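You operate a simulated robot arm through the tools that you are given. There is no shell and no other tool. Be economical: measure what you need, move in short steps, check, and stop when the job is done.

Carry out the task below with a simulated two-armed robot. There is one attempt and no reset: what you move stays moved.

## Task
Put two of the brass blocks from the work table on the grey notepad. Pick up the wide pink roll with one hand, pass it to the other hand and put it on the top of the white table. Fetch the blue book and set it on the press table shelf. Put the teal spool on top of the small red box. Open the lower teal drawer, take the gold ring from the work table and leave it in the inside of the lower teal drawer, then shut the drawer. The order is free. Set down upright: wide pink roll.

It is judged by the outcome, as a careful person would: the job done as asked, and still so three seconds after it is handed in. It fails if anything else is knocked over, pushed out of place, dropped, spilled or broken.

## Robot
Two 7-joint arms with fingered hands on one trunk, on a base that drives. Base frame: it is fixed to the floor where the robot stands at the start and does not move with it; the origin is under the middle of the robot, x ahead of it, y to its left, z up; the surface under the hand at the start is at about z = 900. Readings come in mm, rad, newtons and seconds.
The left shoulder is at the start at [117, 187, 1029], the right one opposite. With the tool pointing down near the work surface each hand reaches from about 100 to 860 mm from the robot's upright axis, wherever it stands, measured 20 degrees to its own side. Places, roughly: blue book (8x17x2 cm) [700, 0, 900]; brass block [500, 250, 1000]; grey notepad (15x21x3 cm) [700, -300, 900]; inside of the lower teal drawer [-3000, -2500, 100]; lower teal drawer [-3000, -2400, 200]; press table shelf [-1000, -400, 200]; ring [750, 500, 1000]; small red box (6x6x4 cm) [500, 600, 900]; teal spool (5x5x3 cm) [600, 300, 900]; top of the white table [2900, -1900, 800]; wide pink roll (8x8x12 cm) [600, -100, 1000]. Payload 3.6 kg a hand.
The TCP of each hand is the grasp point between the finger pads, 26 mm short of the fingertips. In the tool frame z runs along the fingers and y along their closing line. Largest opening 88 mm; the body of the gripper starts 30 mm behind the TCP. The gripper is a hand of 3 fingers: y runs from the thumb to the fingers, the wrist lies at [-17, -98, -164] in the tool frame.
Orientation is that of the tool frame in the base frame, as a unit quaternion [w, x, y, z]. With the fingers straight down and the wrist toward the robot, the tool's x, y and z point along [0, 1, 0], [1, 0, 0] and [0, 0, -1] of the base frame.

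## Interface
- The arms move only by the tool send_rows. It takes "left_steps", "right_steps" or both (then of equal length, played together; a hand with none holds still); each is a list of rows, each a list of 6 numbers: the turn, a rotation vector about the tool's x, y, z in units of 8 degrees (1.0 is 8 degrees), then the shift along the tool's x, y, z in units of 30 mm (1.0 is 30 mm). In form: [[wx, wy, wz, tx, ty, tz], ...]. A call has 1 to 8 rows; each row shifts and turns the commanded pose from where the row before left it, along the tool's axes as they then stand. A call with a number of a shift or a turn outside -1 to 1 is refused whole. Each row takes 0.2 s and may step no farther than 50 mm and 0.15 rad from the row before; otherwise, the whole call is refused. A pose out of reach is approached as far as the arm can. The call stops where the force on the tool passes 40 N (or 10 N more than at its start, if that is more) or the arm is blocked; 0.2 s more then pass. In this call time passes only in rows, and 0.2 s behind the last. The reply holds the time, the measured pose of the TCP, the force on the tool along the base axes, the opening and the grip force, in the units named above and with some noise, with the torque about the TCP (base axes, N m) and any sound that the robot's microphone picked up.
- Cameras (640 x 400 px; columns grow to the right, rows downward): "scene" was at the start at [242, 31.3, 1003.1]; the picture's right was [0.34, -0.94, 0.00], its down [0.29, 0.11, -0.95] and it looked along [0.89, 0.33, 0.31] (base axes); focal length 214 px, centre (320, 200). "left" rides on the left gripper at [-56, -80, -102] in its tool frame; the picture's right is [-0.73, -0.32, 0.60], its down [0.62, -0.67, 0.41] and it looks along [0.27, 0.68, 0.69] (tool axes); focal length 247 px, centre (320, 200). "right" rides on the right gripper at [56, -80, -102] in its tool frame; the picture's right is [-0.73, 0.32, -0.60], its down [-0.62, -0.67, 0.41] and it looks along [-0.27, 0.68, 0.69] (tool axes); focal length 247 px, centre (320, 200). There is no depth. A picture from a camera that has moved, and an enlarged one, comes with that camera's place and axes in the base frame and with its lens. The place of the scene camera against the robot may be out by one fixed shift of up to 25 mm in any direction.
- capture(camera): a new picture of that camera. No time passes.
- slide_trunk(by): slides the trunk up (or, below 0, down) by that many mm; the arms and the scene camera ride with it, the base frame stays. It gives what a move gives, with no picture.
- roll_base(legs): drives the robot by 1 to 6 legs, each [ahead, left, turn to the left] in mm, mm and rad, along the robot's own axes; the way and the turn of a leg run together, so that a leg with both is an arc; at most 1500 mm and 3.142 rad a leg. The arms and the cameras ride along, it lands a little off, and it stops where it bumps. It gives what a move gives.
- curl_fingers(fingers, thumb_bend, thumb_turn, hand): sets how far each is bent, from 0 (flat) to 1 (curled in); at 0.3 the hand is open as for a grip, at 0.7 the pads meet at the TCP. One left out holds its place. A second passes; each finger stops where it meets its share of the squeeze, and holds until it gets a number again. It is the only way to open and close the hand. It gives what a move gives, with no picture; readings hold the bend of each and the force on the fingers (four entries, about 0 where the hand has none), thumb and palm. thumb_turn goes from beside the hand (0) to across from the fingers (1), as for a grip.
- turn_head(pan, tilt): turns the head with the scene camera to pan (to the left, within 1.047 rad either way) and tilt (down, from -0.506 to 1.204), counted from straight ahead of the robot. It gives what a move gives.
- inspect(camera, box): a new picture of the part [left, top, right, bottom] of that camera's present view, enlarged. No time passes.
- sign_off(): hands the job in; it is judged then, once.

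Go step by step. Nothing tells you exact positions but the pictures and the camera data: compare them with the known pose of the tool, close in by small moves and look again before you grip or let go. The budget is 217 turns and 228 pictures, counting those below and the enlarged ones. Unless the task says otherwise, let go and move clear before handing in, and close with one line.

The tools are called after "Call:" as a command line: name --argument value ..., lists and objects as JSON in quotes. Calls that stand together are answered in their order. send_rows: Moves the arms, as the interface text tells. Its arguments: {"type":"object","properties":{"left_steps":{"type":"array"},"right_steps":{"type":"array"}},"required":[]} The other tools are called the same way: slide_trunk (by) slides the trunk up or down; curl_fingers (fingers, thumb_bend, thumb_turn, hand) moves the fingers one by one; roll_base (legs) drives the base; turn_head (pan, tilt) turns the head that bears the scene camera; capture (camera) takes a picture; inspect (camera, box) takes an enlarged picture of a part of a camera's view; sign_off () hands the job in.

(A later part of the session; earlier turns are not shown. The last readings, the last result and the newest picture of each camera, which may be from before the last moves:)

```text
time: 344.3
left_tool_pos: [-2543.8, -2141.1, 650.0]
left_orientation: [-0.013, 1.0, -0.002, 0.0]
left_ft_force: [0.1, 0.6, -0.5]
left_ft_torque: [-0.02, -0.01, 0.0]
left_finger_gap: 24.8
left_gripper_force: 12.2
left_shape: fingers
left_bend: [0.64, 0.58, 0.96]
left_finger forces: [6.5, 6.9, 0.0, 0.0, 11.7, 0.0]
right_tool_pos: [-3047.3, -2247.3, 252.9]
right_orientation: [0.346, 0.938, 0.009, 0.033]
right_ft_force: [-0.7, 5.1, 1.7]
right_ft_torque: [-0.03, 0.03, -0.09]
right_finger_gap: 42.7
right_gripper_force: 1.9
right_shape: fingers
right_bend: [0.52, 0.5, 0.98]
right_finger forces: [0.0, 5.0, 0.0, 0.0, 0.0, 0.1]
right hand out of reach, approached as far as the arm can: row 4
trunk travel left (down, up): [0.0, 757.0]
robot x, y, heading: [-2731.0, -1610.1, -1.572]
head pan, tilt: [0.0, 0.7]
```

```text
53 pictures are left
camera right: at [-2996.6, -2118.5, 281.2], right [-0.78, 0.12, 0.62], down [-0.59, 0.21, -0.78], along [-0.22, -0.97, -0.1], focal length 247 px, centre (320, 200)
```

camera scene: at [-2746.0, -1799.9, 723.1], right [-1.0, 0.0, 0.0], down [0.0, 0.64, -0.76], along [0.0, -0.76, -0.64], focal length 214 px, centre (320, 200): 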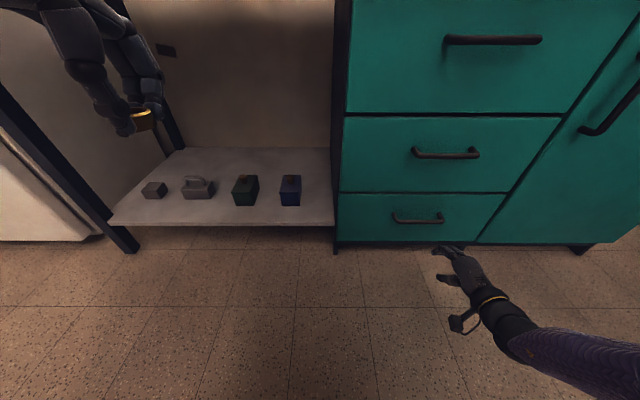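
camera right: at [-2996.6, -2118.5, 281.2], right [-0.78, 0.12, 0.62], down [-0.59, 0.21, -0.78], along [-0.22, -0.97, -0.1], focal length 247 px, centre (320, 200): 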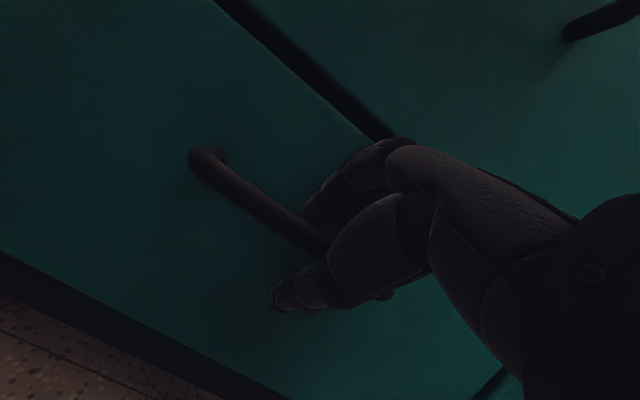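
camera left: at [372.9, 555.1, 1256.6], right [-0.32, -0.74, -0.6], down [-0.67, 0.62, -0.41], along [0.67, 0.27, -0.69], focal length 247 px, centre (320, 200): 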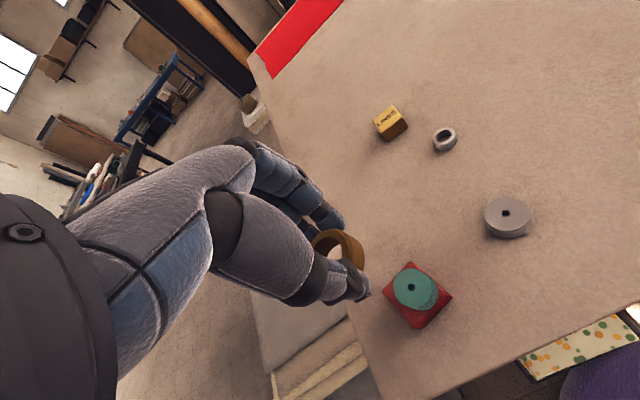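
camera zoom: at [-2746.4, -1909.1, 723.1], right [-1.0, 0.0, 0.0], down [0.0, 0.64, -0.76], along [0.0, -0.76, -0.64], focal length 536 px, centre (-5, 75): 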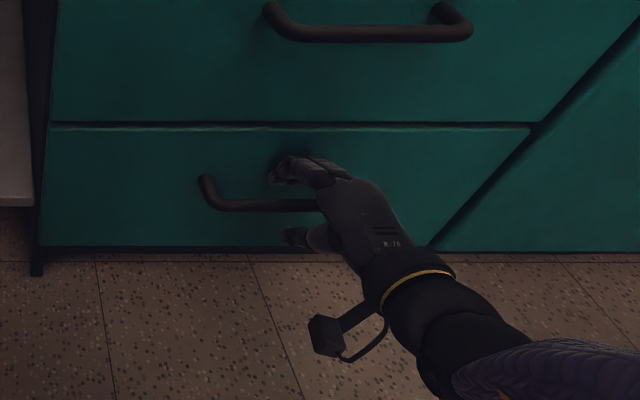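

The bar is between thumb and fingers. I close the hand on it.

Call:
curl_fingers --hand "right" --fingers 0.8 --thumb_bend 0.8

Call:
inspect --camera "scene" --box '[350, 170, 550, 330]'

```text
time: 345.3
left_tool_pos: [-2543.4, -2143.1, 649.3]
left_orientation: [-0.012, 1.0, -0.001, 0.0]
left_ft_force: [0.1, 0.2, 0.3]
left_ft_torque: [0.0, -0.02, -0.02]
left_finger_gap: 24.7
left_gripper_force: 12.3
left_shape: fingers
left_bend: [0.64, 0.58, 0.96]
left_finger forces: [6.5, 7.0, 0.1, 0.0, 11.7, 0.0]
right_tool_pos: [-3046.2, -2247.1, 250.7]
right_orientation: [0.345, 0.938, 0.01, 0.034]
right_ft_force: [2.0, 1.1, -7.8]
right_ft_torque: [0.02, 0.05, -0.03]
right_finger_gap: 0.6
right_gripper_force: 15.6
right_shape: fingers
right_bend: [0.76, 0.7, 0.97]
right_finger forces: [10.6, 3.7, 0.0, 0.0, 16.6, 0.0]
trunk travel left (down, up): [0.0, 757.0]
robot x, y, heading: [-2736.0, -1610.7, -1.565]
head pan, tilt: [0.0, 0.7]
```

```text
2.50 times, centred on (450, 250) of scene
camera zoom: at [-2746.6, -1909.7, 722.7], right [-1.0, 0.0, 0.0], down [0.0, 0.64, -0.76], along [0.0, -0.76, -0.64], focal length 536 px, centre (-5, 75)
```

zoom: 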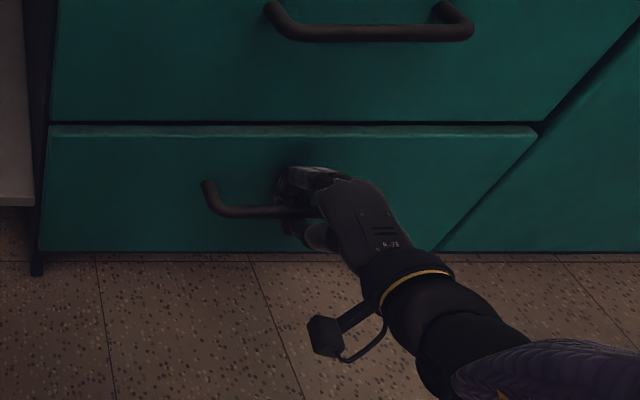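

Hooked and gripped. I pull the drawer open by driving backward.

Call:
roll_base --legs '[[-120, 0, 0]]'

Call:
capture --camera "scene"

```text
time: 346.5
left_tool_pos: [-2545.1, -2023.4, 650.2]
left_orientation: [-0.013, 1.0, -0.003, 0.0]
left_ft_force: [0.7, 1.3, -0.2]
left_ft_torque: [-0.01, -0.01, -0.01]
left_finger_gap: 24.9
left_gripper_force: 12.1
left_shape: fingers
left_bend: [0.64, 0.58, 0.96]
left_finger forces: [6.5, 6.9, 0.0, 0.0, 11.8, 0.0]
right_tool_pos: [-3045.8, -2128.8, 251.2]
right_orientation: [0.346, 0.938, 0.01, 0.035]
right_ft_force: [5.4, 0.5, -10.2]
right_ft_torque: [0.02, 0.03, 0.08]
right_finger_gap: 0.5
right_gripper_force: 15.8
right_shape: fingers
right_bend: [0.76, 0.7, 0.97]
right_finger forces: [10.7, 3.8, 0.0, 0.0, 16.7, 0.0]
trunk travel left (down, up): [0.0, 757.0]
robot x, y, heading: [-2732.8, -1492.4, -1.573]
head pan, tilt: [0.0, 0.7]
```

```text
51 pictures are left
camera scene: at [-2746.9, -1790.9, 722.7], right [-1.0, 0.0, 0.0], down [0.0, 0.65, -0.76], along [0.0, -0.76, -0.65], focal length 214 px, centre (320, 200)
```

scene: 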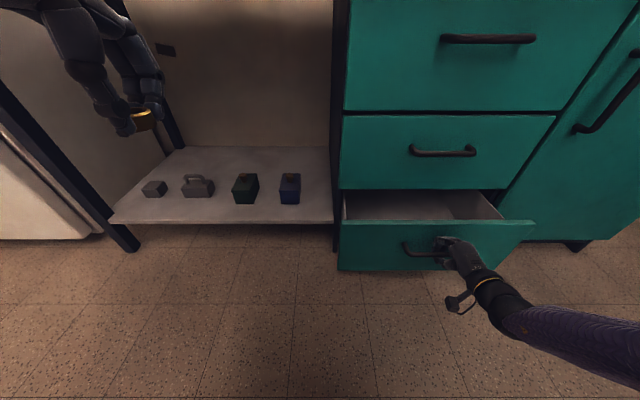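

The drawer opens. I pull a further 150 mm.

Call:
roll_base --legs '[[-150, 0, 0]]'

Call:
capture --camera "scene"

```text
time: 347.9
left_tool_pos: [-2542.5, -1869.0, 648.6]
left_orientation: [-0.013, 1.0, -0.002, 0.0]
left_ft_force: [-0.1, 0.1, 0.7]
left_ft_torque: [-0.03, -0.03, 0.0]
left_finger_gap: 24.7
left_gripper_force: 12.0
left_shape: fingers
left_bend: [0.64, 0.58, 0.96]
left_finger forces: [6.5, 6.9, 0.0, 0.1, 11.7, 0.0]
right_tool_pos: [-3046.5, -1975.2, 251.8]
right_orientation: [0.345, 0.938, 0.01, 0.034]
right_ft_force: [0.6, -0.2, -10.5]
right_ft_torque: [0.02, 0.07, 0.02]
right_finger_gap: 0.5
right_gripper_force: 15.2
right_shape: fingers
right_bend: [0.76, 0.71, 0.97]
right_finger forces: [10.4, 3.5, 0.0, 0.0, 17.2, 0.1]
trunk travel left (down, up): [0.0, 757.0]
robot x, y, heading: [-2733.7, -1341.9, -1.57]
head pan, tilt: [0.0, 0.7]
```

```text
50 pictures are left
camera scene: at [-2746.3, -1637.7, 722.7], right [-1.0, 0.0, 0.0], down [0.0, 0.65, -0.76], along [0.0, -0.76, -0.65], focal length 214 px, centre (320, 200)
```

scene: 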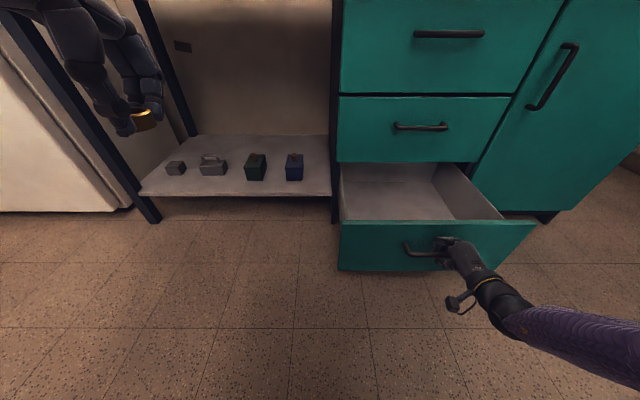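

The drawer is open by about 270 mm. I release the handle, back the right hand away and lift it.

Call:
curl_fingers --hand "right" --fingers 0.4 --thumb_bend 0.3

Call:
send_rows --right_steps '[[0, 0, 0, 0, 0, -0.6], [0, 0, 0, 0, 0, -1], [0, 0, 0, 0, 0, -1], [0, 0, 0, 0, 0, -1], [0, 0, 0, 0, 0.3, -1], [0, 0, 0, 0, 0.3, -1], [0, 0, 0, 0, 0.3, -1], [0, 0, 0, 0, 0.3, -1]]'

Call:
roll_base --legs '[[0, -290, 0]]'

Call:
capture --camera "scene"

```text
time: 348.9
left_tool_pos: [-2542.8, -1869.7, 649.3]
left_orientation: [-0.013, 1.0, -0.001, 0.0]
left_ft_force: [0.0, 0.2, -0.5]
left_ft_torque: [0.01, 0.0, 0.03]
left_finger_gap: 24.8
left_gripper_force: 12.6
left_shape: fingers
left_bend: [0.64, 0.58, 0.96]
left_finger forces: [6.6, 7.0, 0.0, 0.1, 11.7, 0.1]
right_tool_pos: [-3046.2, -1975.6, 252.2]
right_orientation: [0.346, 0.937, 0.009, 0.033]
right_ft_force: [-0.3, -0.3, -0.1]
right_ft_torque: [0.0, -0.02, -0.01]
right_finger_gap: 77.1
right_gripper_force: 0.0
right_shape: fingers
right_bend: [0.4, 0.3, 0.97]
right_finger forces: [0.1, 0.0, 0.1, 0.1, 0.0, 0.1]
trunk travel left (down, up): [0.0, 757.0]
robot x, y, heading: [-2737.4, -1341.4, -1.573]
head pan, tilt: [0.0, 0.7]
```

```text
time: 350.7
left_tool_pos: [-2543.7, -1869.8, 650.2]
left_orientation: [-0.013, 1.0, -0.001, 0.001]
left_ft_force: [-0.2, -1.0, -0.6]
left_ft_torque: [-0.02, -0.01, 0.03]
left_finger_gap: 24.8
left_gripper_force: 12.4
left_shape: fingers
left_bend: [0.64, 0.58, 0.96]
left_finger forces: [6.6, 6.9, 0.1, 0.1, 11.8, 0.0]
right_tool_pos: [-3075.6, -1859.6, 446.8]
right_orientation: [0.345, 0.938, 0.01, 0.034]
right_ft_force: [-0.3, 0.4, 0.0]
right_ft_torque: [0.0, -0.01, 0.03]
right_finger_gap: 77.0
right_gripper_force: 0.1
right_shape: fingers
right_bend: [0.4, 0.3, 0.97]
right_finger forces: [0.0, 0.0, 0.0, 0.0, 0.0, 0.1]
right hand out of reach, approached as far as the arm can: row 3, 4
trunk travel left (down, up): [0.0, 757.0]
robot x, y, heading: [-2732.9, -1334.2, -1.572]
head pan, tilt: [0.0, 0.7]
```

```text
time: 352.7
left_tool_pos: [-2835.8, -1869.1, 651.6]
left_orientation: [-0.012, 1.0, -0.003, 0.001]
left_ft_force: [0.6, 1.7, -0.6]
left_ft_torque: [-0.02, -0.02, 0.01]
left_finger_gap: 24.7
left_gripper_force: 12.9
left_shape: fingers
left_bend: [0.64, 0.58, 0.96]
left_finger forces: [6.5, 6.9, 0.0, 0.0, 11.7, 0.0]
right_tool_pos: [-3367.8, -1857.8, 446.9]
right_orientation: [0.346, 0.938, 0.01, 0.035]
right_ft_force: [-0.7, 0.8, 0.1]
right_ft_torque: [0.03, 0.01, 0.02]
right_finger_gap: 77.2
right_gripper_force: 0.0
right_shape: fingers
right_bend: [0.4, 0.3, 0.97]
right_finger forces: [0.0, 0.1, 0.0, 0.0, 0.0, 0.0]
trunk travel left (down, up): [0.0, 757.0]
robot x, y, heading: [-3025.3, -1336.6, -1.578]
head pan, tilt: [0.0, 0.7]
```

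```text
49 pictures are left
camera scene: at [-3038.2, -1637.0, 723.0], right [-1.0, 0.0, 0.0], down [0.0, 0.64, -0.76], along [0.0, -0.76, -0.64], focal length 214 px, centre (320, 200)
```

scene: 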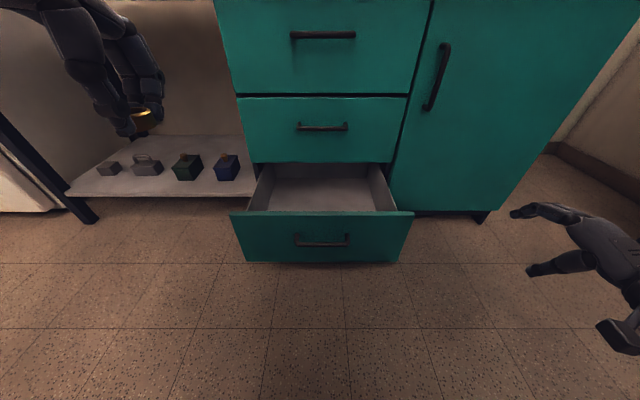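

The drawer stands open. I slide right 150 mm so the left hand is over its middle, and tilt and lower the left hand to just above drawer height.

Call:
roll_base --legs '[[0, -160, 0]]'

Call:
send_rows --left_steps '[[-1, 0, 0, 0, 0.3, 0.6], [-1, 0, 0, 0, 0.4, 0.8], [-0.5, 0, 0, 0, 0.5, 0.8], [0, 0, 0, 0, 0.6, 0.8], [0, 0, 0, 0, 0.6, 0.8], [0, 0, 0, 0, 0.6, 0.8], [0, 0, 0, 0, 0.6, 0.8], [0, 0, 0, 0, 0.5, 0.8]]'

Call:
capture --camera "scene"

```text
time: 354.1
left_tool_pos: [-2991.4, -1870.1, 650.7]
left_orientation: [-0.013, 1.0, -0.001, 0.0]
left_ft_force: [-0.3, -0.5, -0.5]
left_ft_torque: [-0.01, 0.01, 0.03]
left_finger_gap: 24.9
left_gripper_force: 12.7
left_shape: fingers
left_bend: [0.64, 0.58, 0.96]
left_finger forces: [6.6, 6.9, 0.0, 0.0, 11.7, 0.1]
right_tool_pos: [-3523.1, -1858.2, 446.0]
right_orientation: [0.346, 0.938, 0.009, 0.034]
right_ft_force: [0.4, 0.6, -0.7]
right_ft_torque: [0.04, -0.01, 0.0]
right_finger_gap: 77.4
right_gripper_force: 0.1
right_shape: fingers
right_bend: [0.4, 0.3, 0.97]
right_finger forces: [0.0, 0.0, 0.1, 0.0, 0.1, 0.1]
trunk travel left (down, up): [0.0, 757.0]
robot x, y, heading: [-3183.0, -1340.0, -1.573]
head pan, tilt: [0.0, 0.7]
```

```text
time: 355.9
left_tool_pos: [-2991.8, -2040.0, 500.2]
left_orientation: [0.162, 0.987, -0.003, 0.0]
left_ft_force: [-0.4, -0.6, -0.6]
left_ft_torque: [-0.03, 0.01, -0.01]
left_finger_gap: 24.4
left_gripper_force: 12.6
left_shape: fingers
left_bend: [0.64, 0.58, 0.96]
left_finger forces: [6.2, 7.3, 0.1, 0.0, 11.6, 0.0]
left hand out of reach, approached as far as the arm can: row 1
right_tool_pos: [-3523.3, -1858.1, 444.6]
right_orientation: [0.347, 0.937, 0.008, 0.032]
right_ft_force: [-0.5, 0.2, 0.3]
right_ft_torque: [0.01, -0.03, 0.0]
right_finger_gap: 77.0
right_gripper_force: 0.0
right_shape: fingers
right_bend: [0.4, 0.3, 0.97]
right_finger forces: [0.1, 0.0, 0.0, 0.0, 0.0, 0.0]
trunk travel left (down, up): [0.0, 757.0]
robot x, y, heading: [-3180.4, -1337.8, -1.572]
head pan, tilt: [0.0, 0.7]
```

```text
48 pictures are left
camera scene: at [-3194.4, -1636.8, 723.1], right [-1.0, 0.0, 0.0], down [0.0, 0.64, -0.76], along [0.0, -0.76, -0.64], focal length 214 px, centre (320, 200)
```

scene: 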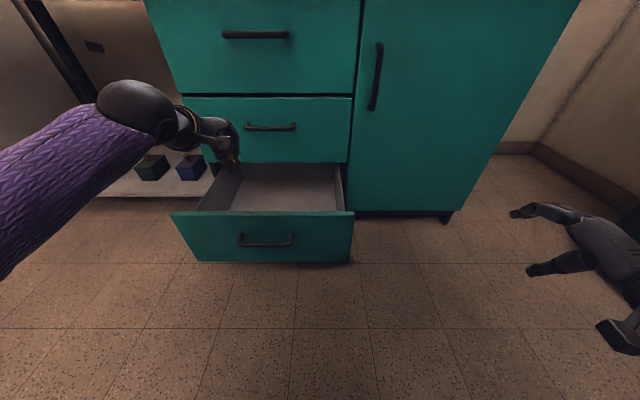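

I lower to z≈410, then drive forward 165 mm so the hand is over the drawer's inside.

Call:
send_rows --left_steps '[[0, 0, 0, -0.5, -0.4, 0.9], [0, 0, 0, -0.5, -0.4, 0.9], [0, 0, 0, -0.3, -0.4, 0.9]]'

Call:
roll_base --legs '[[180, 0, 0]]'

Call:
capture --camera "left"

Call:
capture --camera "scene"

```text
time: 356.7
left_tool_pos: [-3032.0, -2033.5, 412.5]
left_orientation: [0.161, 0.987, -0.002, 0.0]
left_ft_force: [-0.6, -0.4, -0.5]
left_ft_torque: [0.02, -0.02, 0.0]
left_finger_gap: 24.4
left_gripper_force: 12.9
left_shape: fingers
left_bend: [0.64, 0.58, 0.96]
left_finger forces: [6.0, 7.2, 0.0, 0.0, 11.6, 0.0]
right_tool_pos: [-3523.9, -1859.1, 445.7]
right_orientation: [0.346, 0.938, 0.01, 0.034]
right_ft_force: [0.6, -0.1, 0.7]
right_ft_torque: [0.0, 0.01, 0.02]
right_finger_gap: 77.1
right_gripper_force: 0.0
right_shape: fingers
right_bend: [0.4, 0.3, 0.97]
right_finger forces: [0.1, 0.0, 0.1, 0.0, 0.0, 0.1]
trunk travel left (down, up): [0.0, 757.0]
robot x, y, heading: [-3180.5, -1338.0, -1.572]
head pan, tilt: [0.0, 0.7]
```

```text
time: 358.2
left_tool_pos: [-3031.1, -2211.4, 412.8]
left_orientation: [0.161, 0.987, -0.002, 0.0]
left_ft_force: [-0.6, 0.3, 0.2]
left_ft_torque: [0.01, 0.03, 0.0]
left_finger_gap: 24.3
left_gripper_force: 12.3
left_shape: fingers
left_bend: [0.64, 0.58, 0.96]
left_finger forces: [6.0, 7.2, 0.0, 0.1, 11.6, 0.0]
right_tool_pos: [-3523.6, -2036.1, 445.9]
right_orientation: [0.346, 0.938, 0.009, 0.034]
right_ft_force: [0.6, 0.9, -0.2]
right_ft_torque: [-0.01, 0.0, 0.02]
right_finger_gap: 77.3
right_gripper_force: 0.1
right_shape: fingers
right_bend: [0.4, 0.3, 0.97]
right_finger forces: [0.1, 0.0, 0.0, 0.1, 0.0, 0.1]
trunk travel left (down, up): [0.0, 757.0]
robot x, y, heading: [-3183.5, -1511.8, -1.571]
head pan, tilt: [0.0, 0.7]
```

```text
47 pictures are left
camera left: at [-3086.9, -2103.1, 484.2], right [-0.73, 0.11, -0.67], down [0.62, 0.5, -0.6], along [0.27, -0.86, -0.44], focal length 247 px, centre (320, 200)
```

left: 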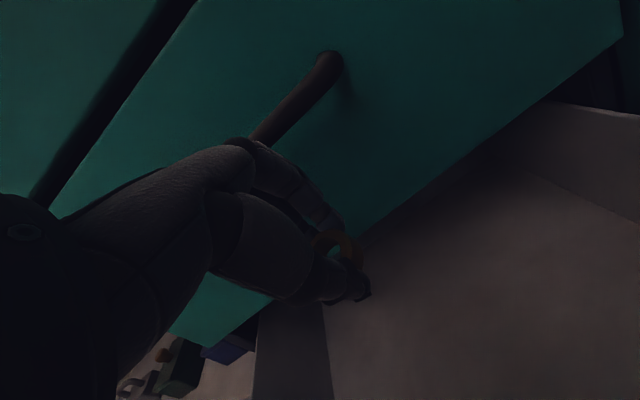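

```text
46 pictures are left
camera scene: at [-3194.2, -1815.4, 723.1], right [-1.0, 0.0, 0.0], down [0.0, 0.64, -0.76], along [0.0, -0.76, -0.64], focal length 214 px, centre (320, 200)
```

scene: 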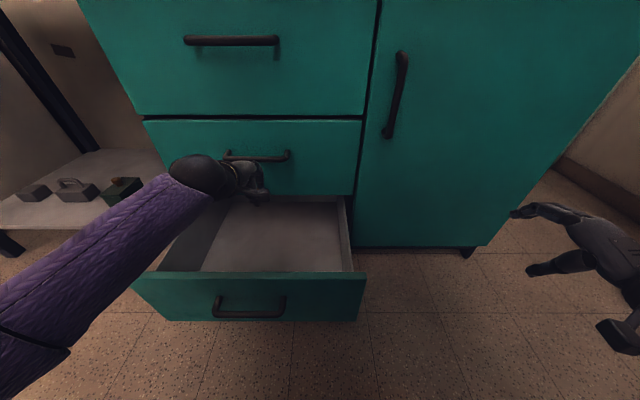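

No contact so far; the middle handle is close to my knuckles, so I back 25 mm and then lower in steps.

Call:
roll_base --legs '[[-25, 0, 0]]'

Call:
send_rows --left_steps '[[0, 0, 0, 0, -0.32, 0.95], [0, 0, 0, 0, -0.32, 0.95], [0, 0, 0, 0, -0.32, 0.95]]'

Call:
capture --camera "scene"

```text
time: 359.0
left_tool_pos: [-3032.5, -2186.8, 412.2]
left_orientation: [0.162, 0.987, -0.002, -0.001]
left_ft_force: [-0.5, -0.8, 0.2]
left_ft_torque: [-0.01, 0.03, -0.02]
left_finger_gap: 24.4
left_gripper_force: 12.4
left_shape: fingers
left_bend: [0.64, 0.58, 0.96]
left_finger forces: [5.9, 7.2, 0.1, 0.0, 11.6, 0.0]
right_tool_pos: [-3524.0, -2011.4, 445.6]
right_orientation: [0.346, 0.938, 0.01, 0.034]
right_ft_force: [-0.3, 0.4, -0.8]
right_ft_torque: [0.0, -0.03, -0.03]
right_finger_gap: 77.4
right_gripper_force: 0.0
right_shape: fingers
right_bend: [0.4, 0.3, 0.97]
right_finger forces: [0.0, 0.0, 0.0, 0.1, 0.0, 0.1]
trunk travel left (down, up): [0.0, 757.0]
robot x, y, heading: [-3181.6, -1493.0, -1.573]
head pan, tilt: [0.0, 0.7]
```

```text
time: 359.8
left_tool_pos: [-3031.2, -2185.6, 322.3]
left_orientation: [0.161, 0.987, -0.002, -0.001]
left_ft_force: [0.4, 0.1, -0.9]
left_ft_torque: [0.02, 0.0, -0.03]
left_finger_gap: 24.1
left_gripper_force: 12.3
left_shape: fingers
left_bend: [0.64, 0.58, 0.96]
left_finger forces: [5.9, 7.4, 0.0, 0.0, 11.5, 0.0]
right_tool_pos: [-3523.3, -2012.3, 446.1]
right_orientation: [0.346, 0.938, 0.009, 0.033]
right_ft_force: [-0.1, 0.5, -0.9]
right_ft_torque: [-0.01, -0.03, -0.04]
right_finger_gap: 77.3
right_gripper_force: 0.0
right_shape: fingers
right_bend: [0.4, 0.3, 0.97]
right_finger forces: [0.0, 0.0, 0.0, 0.0, 0.0, 0.0]
trunk travel left (down, up): [0.0, 757.0]
robot x, y, heading: [-3183.0, -1491.4, -1.576]
head pan, tilt: [0.0, 0.7]
```

```text
45 pictures are left
camera scene: at [-3194.3, -1790.0, 723.1], right [-1.0, 0.0, 0.0], down [0.0, 0.64, -0.76], along [0.0, -0.76, -0.64], focal length 214 px, centre (320, 200)
```

scene: 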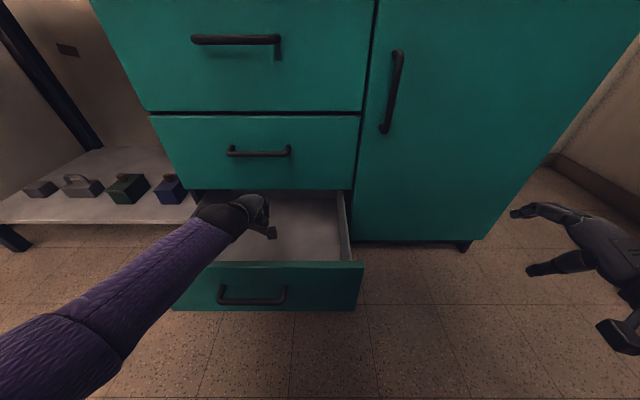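

Call:
send_rows --left_steps '[[0, 0, 0, -0.2, -0.2, 0.7], [0, 0, 0, -0.2, -0.2, 0.7]]'

Call:
inspect --camera "scene" --box '[100, 150, 400, 340]'

```text
time: 360.4
left_tool_pos: [-3045.9, -2187.5, 280.2]
left_orientation: [0.162, 0.987, -0.001, 0.0]
left_ft_force: [0.4, -0.1, -0.5]
left_ft_torque: [-0.02, 0.01, 0.0]
left_finger_gap: 24.1
left_gripper_force: 12.3
left_shape: fingers
left_bend: [0.65, 0.58, 0.96]
left_finger forces: [5.8, 7.2, 0.0, 0.1, 11.3, 0.0]
right_tool_pos: [-3523.0, -2012.4, 446.0]
right_orientation: [0.345, 0.938, 0.01, 0.034]
right_ft_force: [-0.2, 0.4, 0.9]
right_ft_torque: [0.02, 0.02, -0.02]
right_finger_gap: 77.0
right_gripper_force: 0.3
right_shape: fingers
right_bend: [0.4, 0.3, 0.97]
right_finger forces: [0.0, 0.0, 0.0, 0.0, 0.0, 0.0]
trunk travel left (down, up): [0.0, 757.0]
robot x, y, heading: [-3182.4, -1488.5, -1.57]
head pan, tilt: [0.0, 0.7]
```

```text
2.11 times, centred on (250, 245) of scene
camera zoom: at [-3194.3, -1790.0, 723.1], right [-1.0, 0.0, 0.0], down [0.0, 0.64, -0.76], along [0.0, -0.76, -0.64], focal length 452 px, centre (467, 105)
```

zoom: 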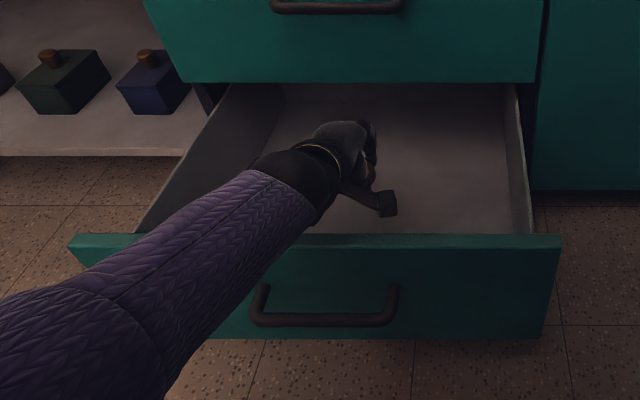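

Call:
send_rows --left_steps '[[0, 0, 0, 0, -0.2, 0.6], [0, 0, 0, 0, -0.2, 0.6], [0, 0, 0, 0, -0.2, 0.6]]'

Call:
inspect --camera "scene" --box '[100, 150, 400, 340]'

Call:
capture --camera "left"

```text
time: 361.2
left_tool_pos: [-3046.0, -2192.3, 250.4]
left_orientation: [0.162, 0.987, -0.003, -0.001]
left_ft_force: [0.5, 0.5, 0.3]
left_ft_torque: [0.01, 0.03, -0.01]
left_finger_gap: 23.8
left_gripper_force: 12.3
left_shape: fingers
left_bend: [0.65, 0.59, 0.96]
left_finger forces: [5.7, 7.4, 0.0, 0.0, 11.6, 0.0]
left hand out of reach, approached as far as the arm can: row 2, 3
right_tool_pos: [-3522.7, -2011.2, 446.5]
right_orientation: [0.346, 0.937, 0.01, 0.035]
right_ft_force: [-0.5, 0.1, 0.0]
right_ft_torque: [-0.01, -0.01, 0.01]
right_finger_gap: 77.2
right_gripper_force: 0.1
right_shape: fingers
right_bend: [0.4, 0.3, 0.97]
right_finger forces: [0.1, 0.0, 0.0, 0.1, 0.0, 0.1]
trunk travel left (down, up): [0.0, 757.0]
robot x, y, heading: [-3185.0, -1493.4, -1.57]
head pan, tilt: [0.0, 0.7]
```

```text
2.11 times, centred on (250, 245) of scene
camera zoom: at [-3194.4, -1789.9, 723.1], right [-1.0, 0.0, 0.0], down [0.0, 0.64, -0.76], along [0.0, -0.76, -0.64], focal length 452 px, centre (467, 105)
```

zoom: 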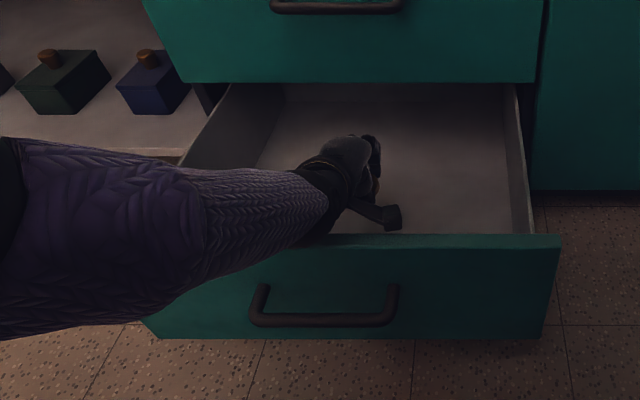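

```text
42 pictures are left
camera left: at [-3101.5, -2084.2, 320.4], right [-0.73, 0.11, -0.67], down [0.63, 0.5, -0.6], along [0.26, -0.86, -0.43], focal length 247 px, centre (320, 200)
```

left: 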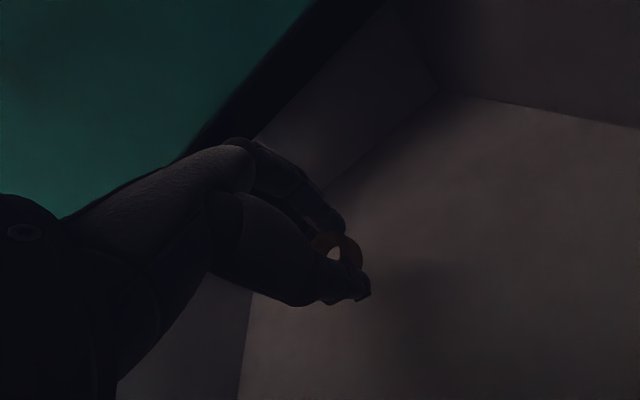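

The ring is inside the drawer but still some 10 cm above its floor. As with the book, I come nearer and pull the hand back and down.

Call:
roll_base --legs '[[50, 0, 0]]'

Call:
send_rows --left_steps '[[-0.5, 0, 0, 0, -0.8, 0.4], [0, 0, 0, 0, -0.6, 0.5], [0, 0, 0, 0, -0.4, 0.5], [0, 0, 0, 0, -0.2, 0.5]]'

Call:
inspect --camera "scene" --box '[100, 150, 400, 340]'

```text
time: 362.2
left_tool_pos: [-3043.3, -2242.7, 249.1]
left_orientation: [0.161, 0.987, -0.001, -0.001]
left_ft_force: [0.2, -0.6, -0.7]
left_ft_torque: [0.0, -0.04, 0.03]
left_finger_gap: 24.1
left_gripper_force: 12.3
left_shape: fingers
left_bend: [0.65, 0.59, 0.96]
left_finger forces: [5.8, 7.4, 0.1, 0.0, 11.5, 0.1]
right_tool_pos: [-3522.6, -2062.5, 445.5]
right_orientation: [0.346, 0.937, 0.011, 0.035]
right_ft_force: [0.4, -0.5, 0.9]
right_ft_torque: [-0.02, -0.03, 0.0]
right_finger_gap: 76.9
right_gripper_force: 0.1
right_shape: fingers
right_bend: [0.4, 0.3, 0.97]
right_finger forces: [0.0, 0.0, 0.0, 0.0, 0.0, 0.1]
trunk travel left (down, up): [0.0, 757.0]
robot x, y, heading: [-3183.0, -1540.1, -1.571]
head pan, tilt: [0.0, 0.7]
```

```text
time: 363.2
left_tool_pos: [-3046.9, -2230.8, 246.7]
left_orientation: [0.196, 0.981, -0.001, 0.0]
left_ft_force: [0.2, 0.0, 0.3]
left_ft_torque: [0.0, -0.03, 0.03]
left_finger_gap: 23.8
left_gripper_force: 11.9
left_shape: fingers
left_bend: [0.65, 0.59, 0.96]
left_finger forces: [5.6, 7.5, 0.0, 0.0, 11.3, 0.1]
left hand out of reach, approached as far as the arm can: row 1, 2, 3, 4
right_tool_pos: [-3524.1, -2063.3, 445.9]
right_orientation: [0.345, 0.938, 0.011, 0.035]
right_ft_force: [0.7, -0.1, -0.2]
right_ft_torque: [0.0, -0.03, -0.03]
right_finger_gap: 77.2
right_gripper_force: 0.0
right_shape: fingers
right_bend: [0.4, 0.3, 0.97]
right_finger forces: [0.1, 0.1, 0.0, 0.0, 0.0, 0.1]
trunk travel left (down, up): [0.0, 757.0]
robot x, y, heading: [-3181.5, -1541.7, -1.572]
head pan, tilt: [0.0, 0.7]
```

```text
2.11 times, centred on (250, 245) of scene
camera zoom: at [-3193.9, -1840.8, 723.0], right [-1.0, 0.0, 0.0], down [0.0, 0.64, -0.76], along [0.0, -0.76, -0.64], focal length 452 px, centre (467, 105)
```

zoom: 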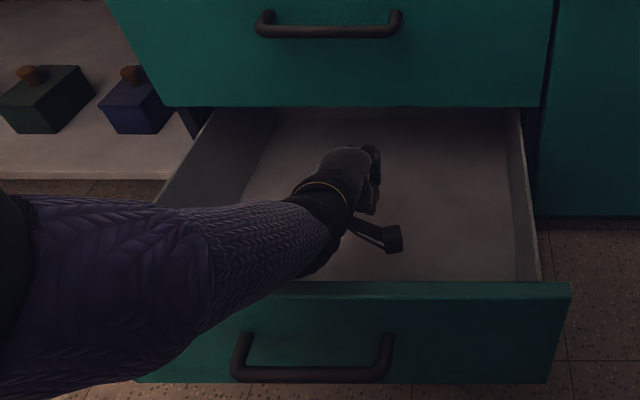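

This is the lowest the arm gets here; the ring hangs well inside the drawer, below its rim. I open the hand to let the ring down onto the drawer floor.

Call:
curl_fingers --hand "left" --fingers 0.45 --thumb_bend 0.45

Call:
capture --camera "left"

Call:
inspect --camera "scene" --box '[100, 150, 400, 340]'

```text
time: 364.2
left_tool_pos: [-3046.2, -2230.2, 247.3]
left_orientation: [0.196, 0.981, -0.001, -0.001]
left_ft_force: [0.0, -0.7, 0.2]
left_ft_torque: [-0.01, 0.0, 0.0]
left_finger_gap: 55.8
left_gripper_force: 0.0
left_shape: fingers
left_bend: [0.45, 0.45, 0.97]
left_finger forces: [0.1, 0.0, 0.0, 0.0, 0.0, 0.0]
right_tool_pos: [-3523.0, -2062.8, 446.4]
right_orientation: [0.346, 0.938, 0.011, 0.035]
right_ft_force: [0.2, 0.2, 0.3]
right_ft_torque: [0.01, 0.0, -0.02]
right_finger_gap: 77.0
right_gripper_force: 0.0
right_shape: fingers
right_bend: [0.4, 0.3, 0.97]
right_finger forces: [0.1, 0.0, 0.1, 0.1, 0.0, 0.0]
trunk travel left (down, up): [0.0, 757.0]
robot x, y, heading: [-3182.8, -1544.3, -1.574]
head pan, tilt: [0.0, 0.7]
```

```text
40 pictures are left
camera left: at [-3102.6, -2117.7, 310.4], right [-0.73, 0.07, -0.68], down [0.62, 0.46, -0.63], along [0.27, -0.89, -0.37], focal length 247 px, centre (320, 200)
```

left: 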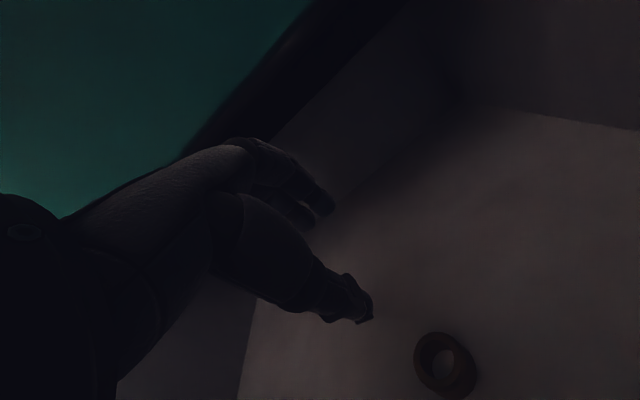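

```text
2.11 times, centred on (250, 245) of scene
camera zoom: at [-3193.9, -1840.8, 723.0], right [-1.0, 0.0, 0.0], down [0.0, 0.64, -0.76], along [0.0, -0.76, -0.64], focal length 452 px, centre (467, 105)
```

zoom: 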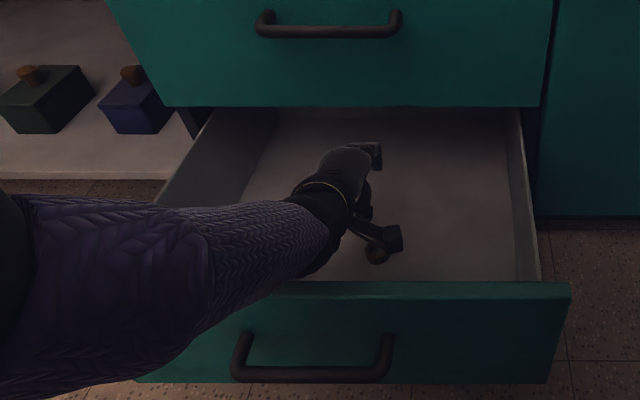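

The ring lies on the drawer floor. I lift the left hand up and back, clear of the middle handle and the drawer front.

Call:
send_rows --left_steps '[[0, 0, 0, 0, -0.1, -0.95], [0, 0, 0, 0, -0.1, -0.95], [0, 0, 0, 0, -0.15, -0.95], [0, 0, 0, 0, -0.15, -0.95], [0, 0, 0, 0, -0.15, -0.95]]'

Call:
roll_base --legs '[[-230, 0, 0]]'

Call:
capture --camera "scene"

```text
time: 365.4
left_tool_pos: [-3029.8, -2174.9, 381.9]
left_orientation: [0.212, 0.977, -0.002, 0.014]
left_ft_force: [-0.2, -0.1, 0.6]
left_ft_torque: [0.04, 0.0, 0.0]
left_finger_gap: 56.0
left_gripper_force: 0.1
left_shape: fingers
left_bend: [0.45, 0.45, 0.97]
left_finger forces: [0.1, 0.0, 0.0, 0.0, 0.0, 0.0]
right_tool_pos: [-3524.0, -2063.6, 446.2]
right_orientation: [0.346, 0.937, 0.011, 0.035]
right_ft_force: [0.5, 0.1, 0.7]
right_ft_torque: [-0.01, -0.02, 0.01]
right_finger_gap: 77.3
right_gripper_force: 0.1
right_shape: fingers
right_bend: [0.4, 0.3, 0.97]
right_finger forces: [0.1, 0.0, 0.1, 0.1, 0.0, 0.0]
trunk travel left (down, up): [0.0, 757.0]
robot x, y, heading: [-3182.6, -1542.3, -1.566]
head pan, tilt: [0.0, 0.7]
```

```text
time: 367.1
left_tool_pos: [-3032.6, -1938.7, 376.9]
left_orientation: [0.207, 0.978, -0.005, 0.016]
left_ft_force: [0.5, -0.5, 1.0]
left_ft_torque: [0.0, -0.02, 0.01]
left_finger_gap: 55.4
left_gripper_force: 0.0
left_shape: fingers
left_bend: [0.45, 0.45, 0.97]
left_finger forces: [0.0, 0.1, 0.0, 0.0, 0.1, 0.0]
right_tool_pos: [-3524.1, -1833.6, 446.6]
right_orientation: [0.346, 0.938, 0.01, 0.034]
right_ft_force: [0.2, -0.2, -0.5]
right_ft_torque: [0.03, 0.03, 0.0]
right_finger_gap: 77.1
right_gripper_force: 0.1
right_shape: fingers
right_bend: [0.4, 0.3, 0.97]
right_finger forces: [0.0, 0.0, 0.1, 0.0, 0.1, 0.0]
trunk travel left (down, up): [0.0, 757.0]
robot x, y, heading: [-3180.1, -1311.7, -1.574]
head pan, tilt: [0.0, 0.7]
```

```text
38 pictures are left
camera scene: at [-3194.5, -1611.3, 723.0], right [-1.0, 0.0, 0.0], down [0.0, 0.64, -0.76], along [0.0, -0.76, -0.64], focal length 214 px, centre (320, 200)
```

scene: 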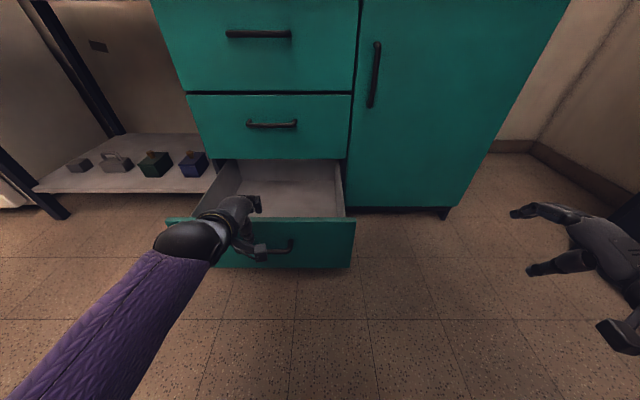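

The ring is in; the drawer got dragged slightly further open, which is harmless. I back up, close the left hand to a fist, lower it in front of the drawer, to push it shut.

Call:
roll_base --legs '[[-190, 0, 0]]'

Call:
curl_fingers --hand "left" --fingers 0.8 --thumb_bend 0.7

Call:
send_rows --left_steps '[[0, 0, 0, -0.1, 0.3, 0.9], [0, 0, 0, -0.1, 0.3, 0.9], [0, 0, 0, 0, 0, 0.8], [0, 0, 0, 0, 0, 0.6]]'

Call:
capture --camera "scene"

```text
time: 368.6
left_tool_pos: [-3027.1, -1747.0, 376.8]
left_orientation: [0.207, 0.978, -0.004, 0.018]
left_ft_force: [0.7, 0.3, -1.2]
left_ft_torque: [0.01, 0.03, -0.02]
left_finger_gap: 55.7
left_gripper_force: 0.1
left_shape: fingers
left_bend: [0.45, 0.45, 0.97]
left_finger forces: [0.0, 0.0, 0.0, 0.1, 0.0, 0.0]
right_tool_pos: [-3521.8, -1642.8, 446.7]
right_orientation: [0.346, 0.938, 0.011, 0.035]
right_ft_force: [0.9, 0.5, 0.3]
right_ft_torque: [-0.04, 0.0, 0.0]
right_finger_gap: 77.3
right_gripper_force: 0.1
right_shape: fingers
right_bend: [0.4, 0.3, 0.97]
right_finger forces: [0.0, 0.1, 0.0, 0.0, 0.0, 0.1]
trunk travel left (down, up): [0.0, 757.0]
robot x, y, heading: [-3179.9, -1120.3, -1.56]
head pan, tilt: [0.0, 0.7]
```

```text
time: 369.6
left_tool_pos: [-3026.3, -1748.4, 377.6]
left_orientation: [0.207, 0.978, -0.004, 0.018]
left_ft_force: [-0.5, 0.0, 0.0]
left_ft_torque: [0.01, 0.01, 0.04]
left_finger_gap: 0.0
left_gripper_force: 0.2
left_shape: fingers
left_bend: [0.78, 0.67, 0.98]
left_finger forces: [0.0, 0.0, 0.0, 0.0, 0.1, 0.0]
right_tool_pos: [-3521.5, -1641.8, 446.9]
right_orientation: [0.346, 0.938, 0.011, 0.034]
right_ft_force: [-0.2, 0.5, 0.2]
right_ft_torque: [0.02, 0.0, -0.01]
right_finger_gap: 77.1
right_gripper_force: 0.0
right_shape: fingers
right_bend: [0.4, 0.3, 0.97]
right_finger forces: [0.0, 0.0, 0.1, 0.1, 0.0, 0.0]
trunk travel left (down, up): [0.0, 757.0]
robot x, y, heading: [-3183.6, -1119.3, -1.564]
head pan, tilt: [0.0, 0.7]
```

```text
time: 370.6
left_tool_pos: [-3030.9, -1804.2, 297.0]
left_orientation: [0.207, 0.978, -0.005, 0.017]
left_ft_force: [-0.2, -1.2, 0.2]
left_ft_torque: [-0.02, -0.03, -0.04]
left_finger_gap: 0.2
left_gripper_force: 0.1
left_shape: fingers
left_bend: [0.79, 0.67, 0.98]
left_finger forces: [0.1, 0.0, 0.0, 0.0, 0.0, 0.0]
right_tool_pos: [-3521.5, -1644.0, 446.2]
right_orientation: [0.347, 0.937, 0.011, 0.034]
right_ft_force: [0.1, -1.1, 0.2]
right_ft_torque: [-0.02, 0.03, 0.02]
right_finger_gap: 77.4
right_gripper_force: 0.1
right_shape: fingers
right_bend: [0.4, 0.3, 0.97]
right_finger forces: [0.1, 0.1, 0.0, 0.0, 0.0, 0.0]
trunk travel left (down, up): [0.0, 757.0]
robot x, y, heading: [-3183.7, -1121.0, -1.567]
head pan, tilt: [0.0, 0.7]
```

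```text
37 pictures are left
camera scene: at [-3193.4, -1419.7, 723.1], right [-1.0, 0.0, 0.0], down [0.0, 0.64, -0.76], along [0.0, -0.76, -0.64], focal length 214 px, centre (320, 200)
```

scene: 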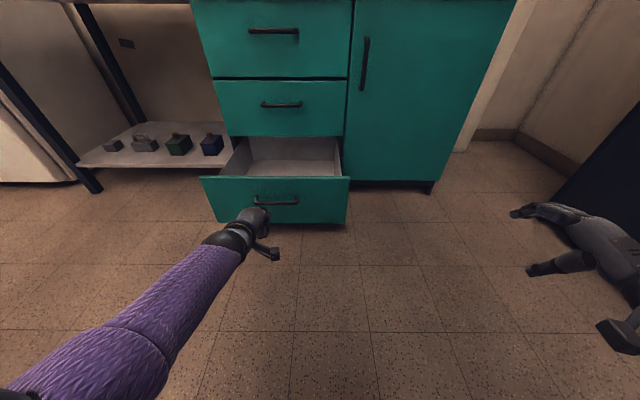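

Call:
send_rows --left_steps '[[0, 0, 0, -0.2, -0.2, 0.55], [0, 0, 0, -0.2, -0.2, 0.55]]'

Call:
roll_base --legs '[[180, 0, 0]]'

Call:
capture --camera "scene"

```text
time: 371.2
left_tool_pos: [-3042.2, -1806.3, 259.4]
left_orientation: [0.208, 0.978, -0.004, 0.018]
left_ft_force: [-0.1, -0.2, -0.7]
left_ft_torque: [0.01, -0.02, 0.0]
left_finger_gap: 0.0
left_gripper_force: 0.0
left_shape: fingers
left_bend: [0.79, 0.67, 0.98]
left_finger forces: [0.1, 0.1, 0.0, 0.1, 0.0, 0.0]
right_tool_pos: [-3523.3, -1644.1, 446.0]
right_orientation: [0.347, 0.937, 0.013, 0.035]
right_ft_force: [-0.3, -0.1, -0.2]
right_ft_torque: [-0.01, -0.03, -0.01]
right_finger_gap: 77.2
right_gripper_force: 0.0
right_shape: fingers
right_bend: [0.4, 0.3, 0.97]
right_finger forces: [0.0, 0.0, 0.1, 0.0, 0.0, 0.1]
trunk travel left (down, up): [0.0, 757.0]
robot x, y, heading: [-3183.8, -1121.0, -1.567]
head pan, tilt: [0.0, 0.7]
```

```text
time: 372.8
left_tool_pos: [-3045.5, -1987.4, 259.6]
left_orientation: [0.208, 0.978, -0.006, 0.017]
left_ft_force: [0.0, -0.4, -0.2]
left_ft_torque: [0.01, -0.01, 0.0]
left_finger_gap: 0.3
left_gripper_force: 0.0
left_shape: fingers
left_bend: [0.8, 0.66, 0.98]
left_finger forces: [0.1, 0.1, 0.0, 0.0, 0.1, 0.0]
right_tool_pos: [-3523.5, -1822.6, 445.8]
right_orientation: [0.346, 0.938, 0.009, 0.034]
right_ft_force: [0.1, -0.6, 0.2]
right_ft_torque: [0.04, -0.01, 0.01]
right_finger_gap: 77.1
right_gripper_force: 0.0
right_shape: fingers
right_bend: [0.4, 0.3, 0.97]
right_finger forces: [0.0, 0.1, 0.1, 0.0, 0.0, 0.1]
trunk travel left (down, up): [0.0, 757.0]
robot x, y, heading: [-3177.5, -1303.4, -1.577]
head pan, tilt: [0.0, 0.7]
```

```text
36 pictures are left
camera scene: at [-3194.6, -1601.2, 723.1], right [-1.0, 0.0, 0.0], down [0.0, 0.64, -0.76], along [0.0, -0.76, -0.64], focal length 214 px, centre (320, 200)
```

scene: 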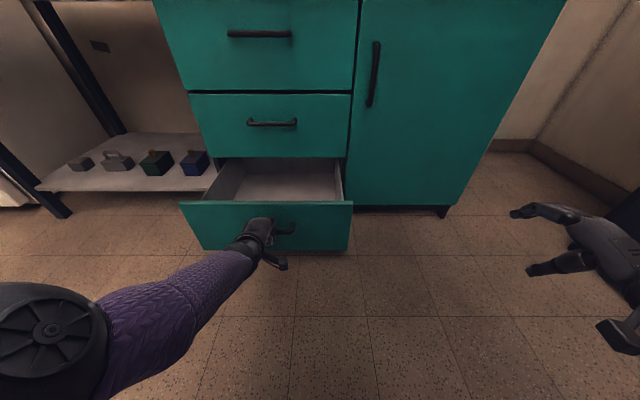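

It pushes the drawer in straight. I continue forward until it is shut.

Call:
roll_base --legs '[[170, 0, 0]]'

Call:
capture --camera "scene"

```text
time: 374.2
left_tool_pos: [-3043.8, -2154.8, 259.9]
left_orientation: [0.208, 0.978, -0.004, 0.018]
left_ft_force: [-0.2, -0.2, -0.2]
left_ft_torque: [0.0, 0.02, 0.01]
left_finger_gap: 0.2
left_gripper_force: 0.1
left_shape: fingers
left_bend: [0.8, 0.66, 0.98]
left_finger forces: [0.0, 0.1, 0.1, 0.0, 0.0, 0.0]
right_tool_pos: [-3524.0, -1989.8, 445.9]
right_orientation: [0.346, 0.937, 0.01, 0.034]
right_ft_force: [-0.4, 0.1, -0.1]
right_ft_torque: [0.01, 0.01, -0.01]
right_finger_gap: 77.4
right_gripper_force: 0.1
right_shape: fingers
right_bend: [0.4, 0.3, 0.97]
right_finger forces: [0.0, 0.0, 0.1, 0.1, 0.0, 0.1]
trunk travel left (down, up): [0.0, 757.0]
robot x, y, heading: [-3181.9, -1470.2, -1.569]
head pan, tilt: [0.0, 0.7]
```

```text
35 pictures are left
camera scene: at [-3194.5, -1769.0, 723.1], right [-1.0, 0.0, 0.0], down [0.0, 0.64, -0.76], along [0.0, -0.76, -0.64], focal length 214 px, centre (320, 200)
```

scene: 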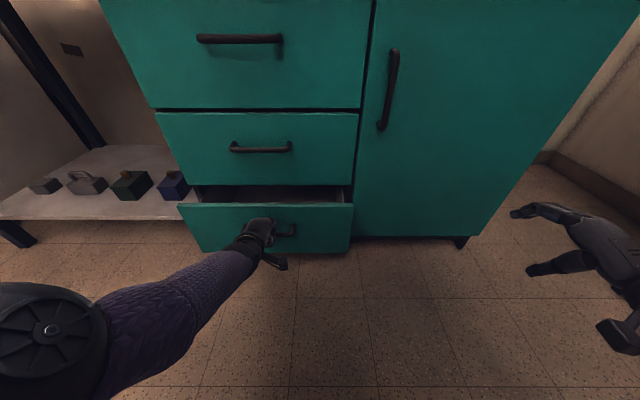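

Call:
roll_base --legs '[[60, 0, 0]]'

Call:
inspect --camera "scene" --box '[140, 120, 400, 280]'

```text
time: 375.2
left_tool_pos: [-3045.0, -2214.1, 259.6]
left_orientation: [0.207, 0.978, -0.006, 0.017]
left_ft_force: [-0.1, 0.0, 0.2]
left_ft_torque: [0.02, 0.03, -0.01]
left_finger_gap: 0.0
left_gripper_force: 0.1
left_shape: fingers
left_bend: [0.8, 0.66, 0.98]
left_finger forces: [0.1, 0.0, 0.1, 0.0, 0.0, 0.0]
right_tool_pos: [-3523.3, -2051.4, 446.7]
right_orientation: [0.346, 0.938, 0.01, 0.034]
right_ft_force: [-0.9, 0.5, 0.4]
right_ft_torque: [0.02, 0.02, 0.03]
right_finger_gap: 77.2
right_gripper_force: 0.1
right_shape: fingers
right_bend: [0.4, 0.3, 0.97]
right_finger forces: [0.1, 0.1, 0.0, 0.1, 0.0, 0.0]
trunk travel left (down, up): [0.0, 757.0]
robot x, y, heading: [-3181.9, -1531.0, -1.569]
head pan, tilt: [0.0, 0.7]
```

```text
2.46 times, centred on (270, 200) of scene
camera zoom: at [-3194.5, -1828.4, 723.1], right [-1.0, 0.0, 0.0], down [0.0, 0.64, -0.76], along [0.0, -0.76, -0.64], focal length 528 px, centre (443, 200)
```

zoom: 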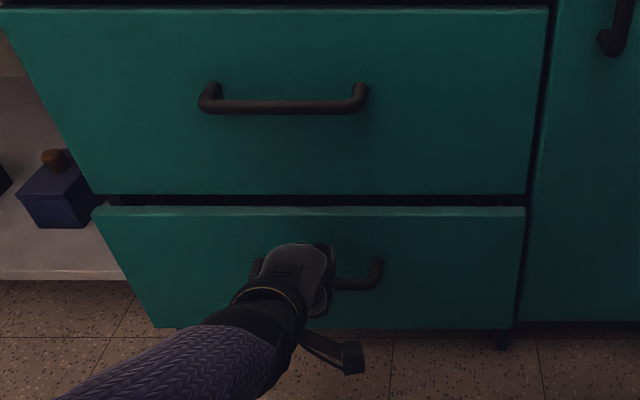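

Call:
roll_base --legs '[[30, 0, 0]]'

Call:
inspect --camera "scene" --box '[140, 120, 400, 280]'

```text
time: 376.0
left_tool_pos: [-3044.3, -2244.1, 258.8]
left_orientation: [0.208, 0.978, -0.006, 0.018]
left_ft_force: [-1.0, 5.1, 2.5]
left_ft_torque: [0.06, 0.03, -0.03]
left_finger_gap: 0.6
left_gripper_force: 5.5
left_shape: fingers
left_bend: [0.8, 0.66, 0.98]
left_finger forces: [10.1, 0.4, 0.1, 0.0, 0.1, 0.0]
right_tool_pos: [-3523.7, -2080.7, 446.3]
right_orientation: [0.346, 0.938, 0.009, 0.034]
right_ft_force: [0.6, 0.4, 0.1]
right_ft_torque: [0.01, -0.01, 0.01]
right_finger_gap: 77.3
right_gripper_force: 0.0
right_shape: fingers
right_bend: [0.4, 0.3, 0.97]
right_finger forces: [0.0, 0.0, 0.1, 0.0, 0.1, 0.0]
trunk travel left (down, up): [0.0, 757.0]
robot x, y, heading: [-3182.9, -1560.6, -1.572]
head pan, tilt: [0.0, 0.7]
```

```text
2.46 times, centred on (270, 200) of scene
camera zoom: at [-3194.6, -1858.4, 723.2], right [-1.0, 0.0, 0.0], down [0.0, 0.64, -0.77], along [0.0, -0.77, -0.64], focal length 528 px, centre (443, 200)
```

zoom: 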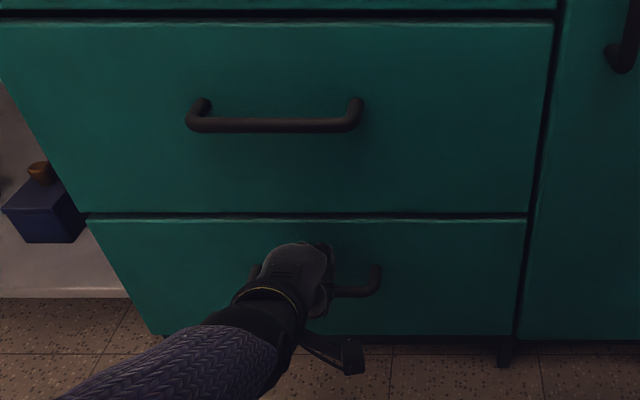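

The drawer is flush. I back away carefully and check it stays shut.

Call:
roll_base --legs '[[-80, 0, 0]]'

Call:
inspect --camera "scene" --box '[140, 100, 400, 260]'

```text
time: 377.1
left_tool_pos: [-3045.0, -2163.8, 259.2]
left_orientation: [0.207, 0.978, -0.005, 0.018]
left_ft_force: [0.5, 1.2, -1.3]
left_ft_torque: [-0.02, 0.0, 0.01]
left_finger_gap: 0.2
left_gripper_force: 0.0
left_shape: fingers
left_bend: [0.8, 0.66, 0.98]
left_finger forces: [0.0, 0.0, 0.0, 0.0, 0.0, 0.0]
right_tool_pos: [-3523.3, -1999.7, 445.8]
right_orientation: [0.345, 0.938, 0.011, 0.034]
right_ft_force: [0.2, -0.5, -0.5]
right_ft_torque: [0.03, 0.04, -0.01]
right_finger_gap: 77.1
right_gripper_force: 0.1
right_shape: fingers
right_bend: [0.4, 0.3, 0.97]
right_finger forces: [0.0, 0.1, 0.0, 0.0, 0.0, 0.0]
trunk travel left (down, up): [0.0, 757.0]
robot x, y, heading: [-3183.7, -1478.9, -1.567]
head pan, tilt: [0.0, 0.7]
```

```text
2.46 times, centred on (270, 180) of scene
camera zoom: at [-3194.2, -1777.8, 723.0], right [-1.0, 0.0, 0.0], down [0.0, 0.64, -0.76], along [0.0, -0.76, -0.64], focal length 528 px, centre (443, 249)
```

zoom: 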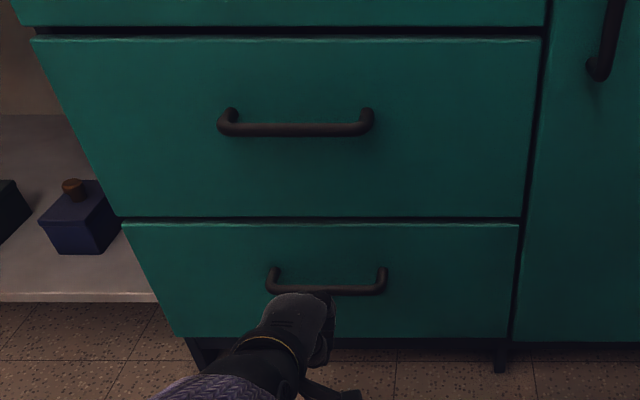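

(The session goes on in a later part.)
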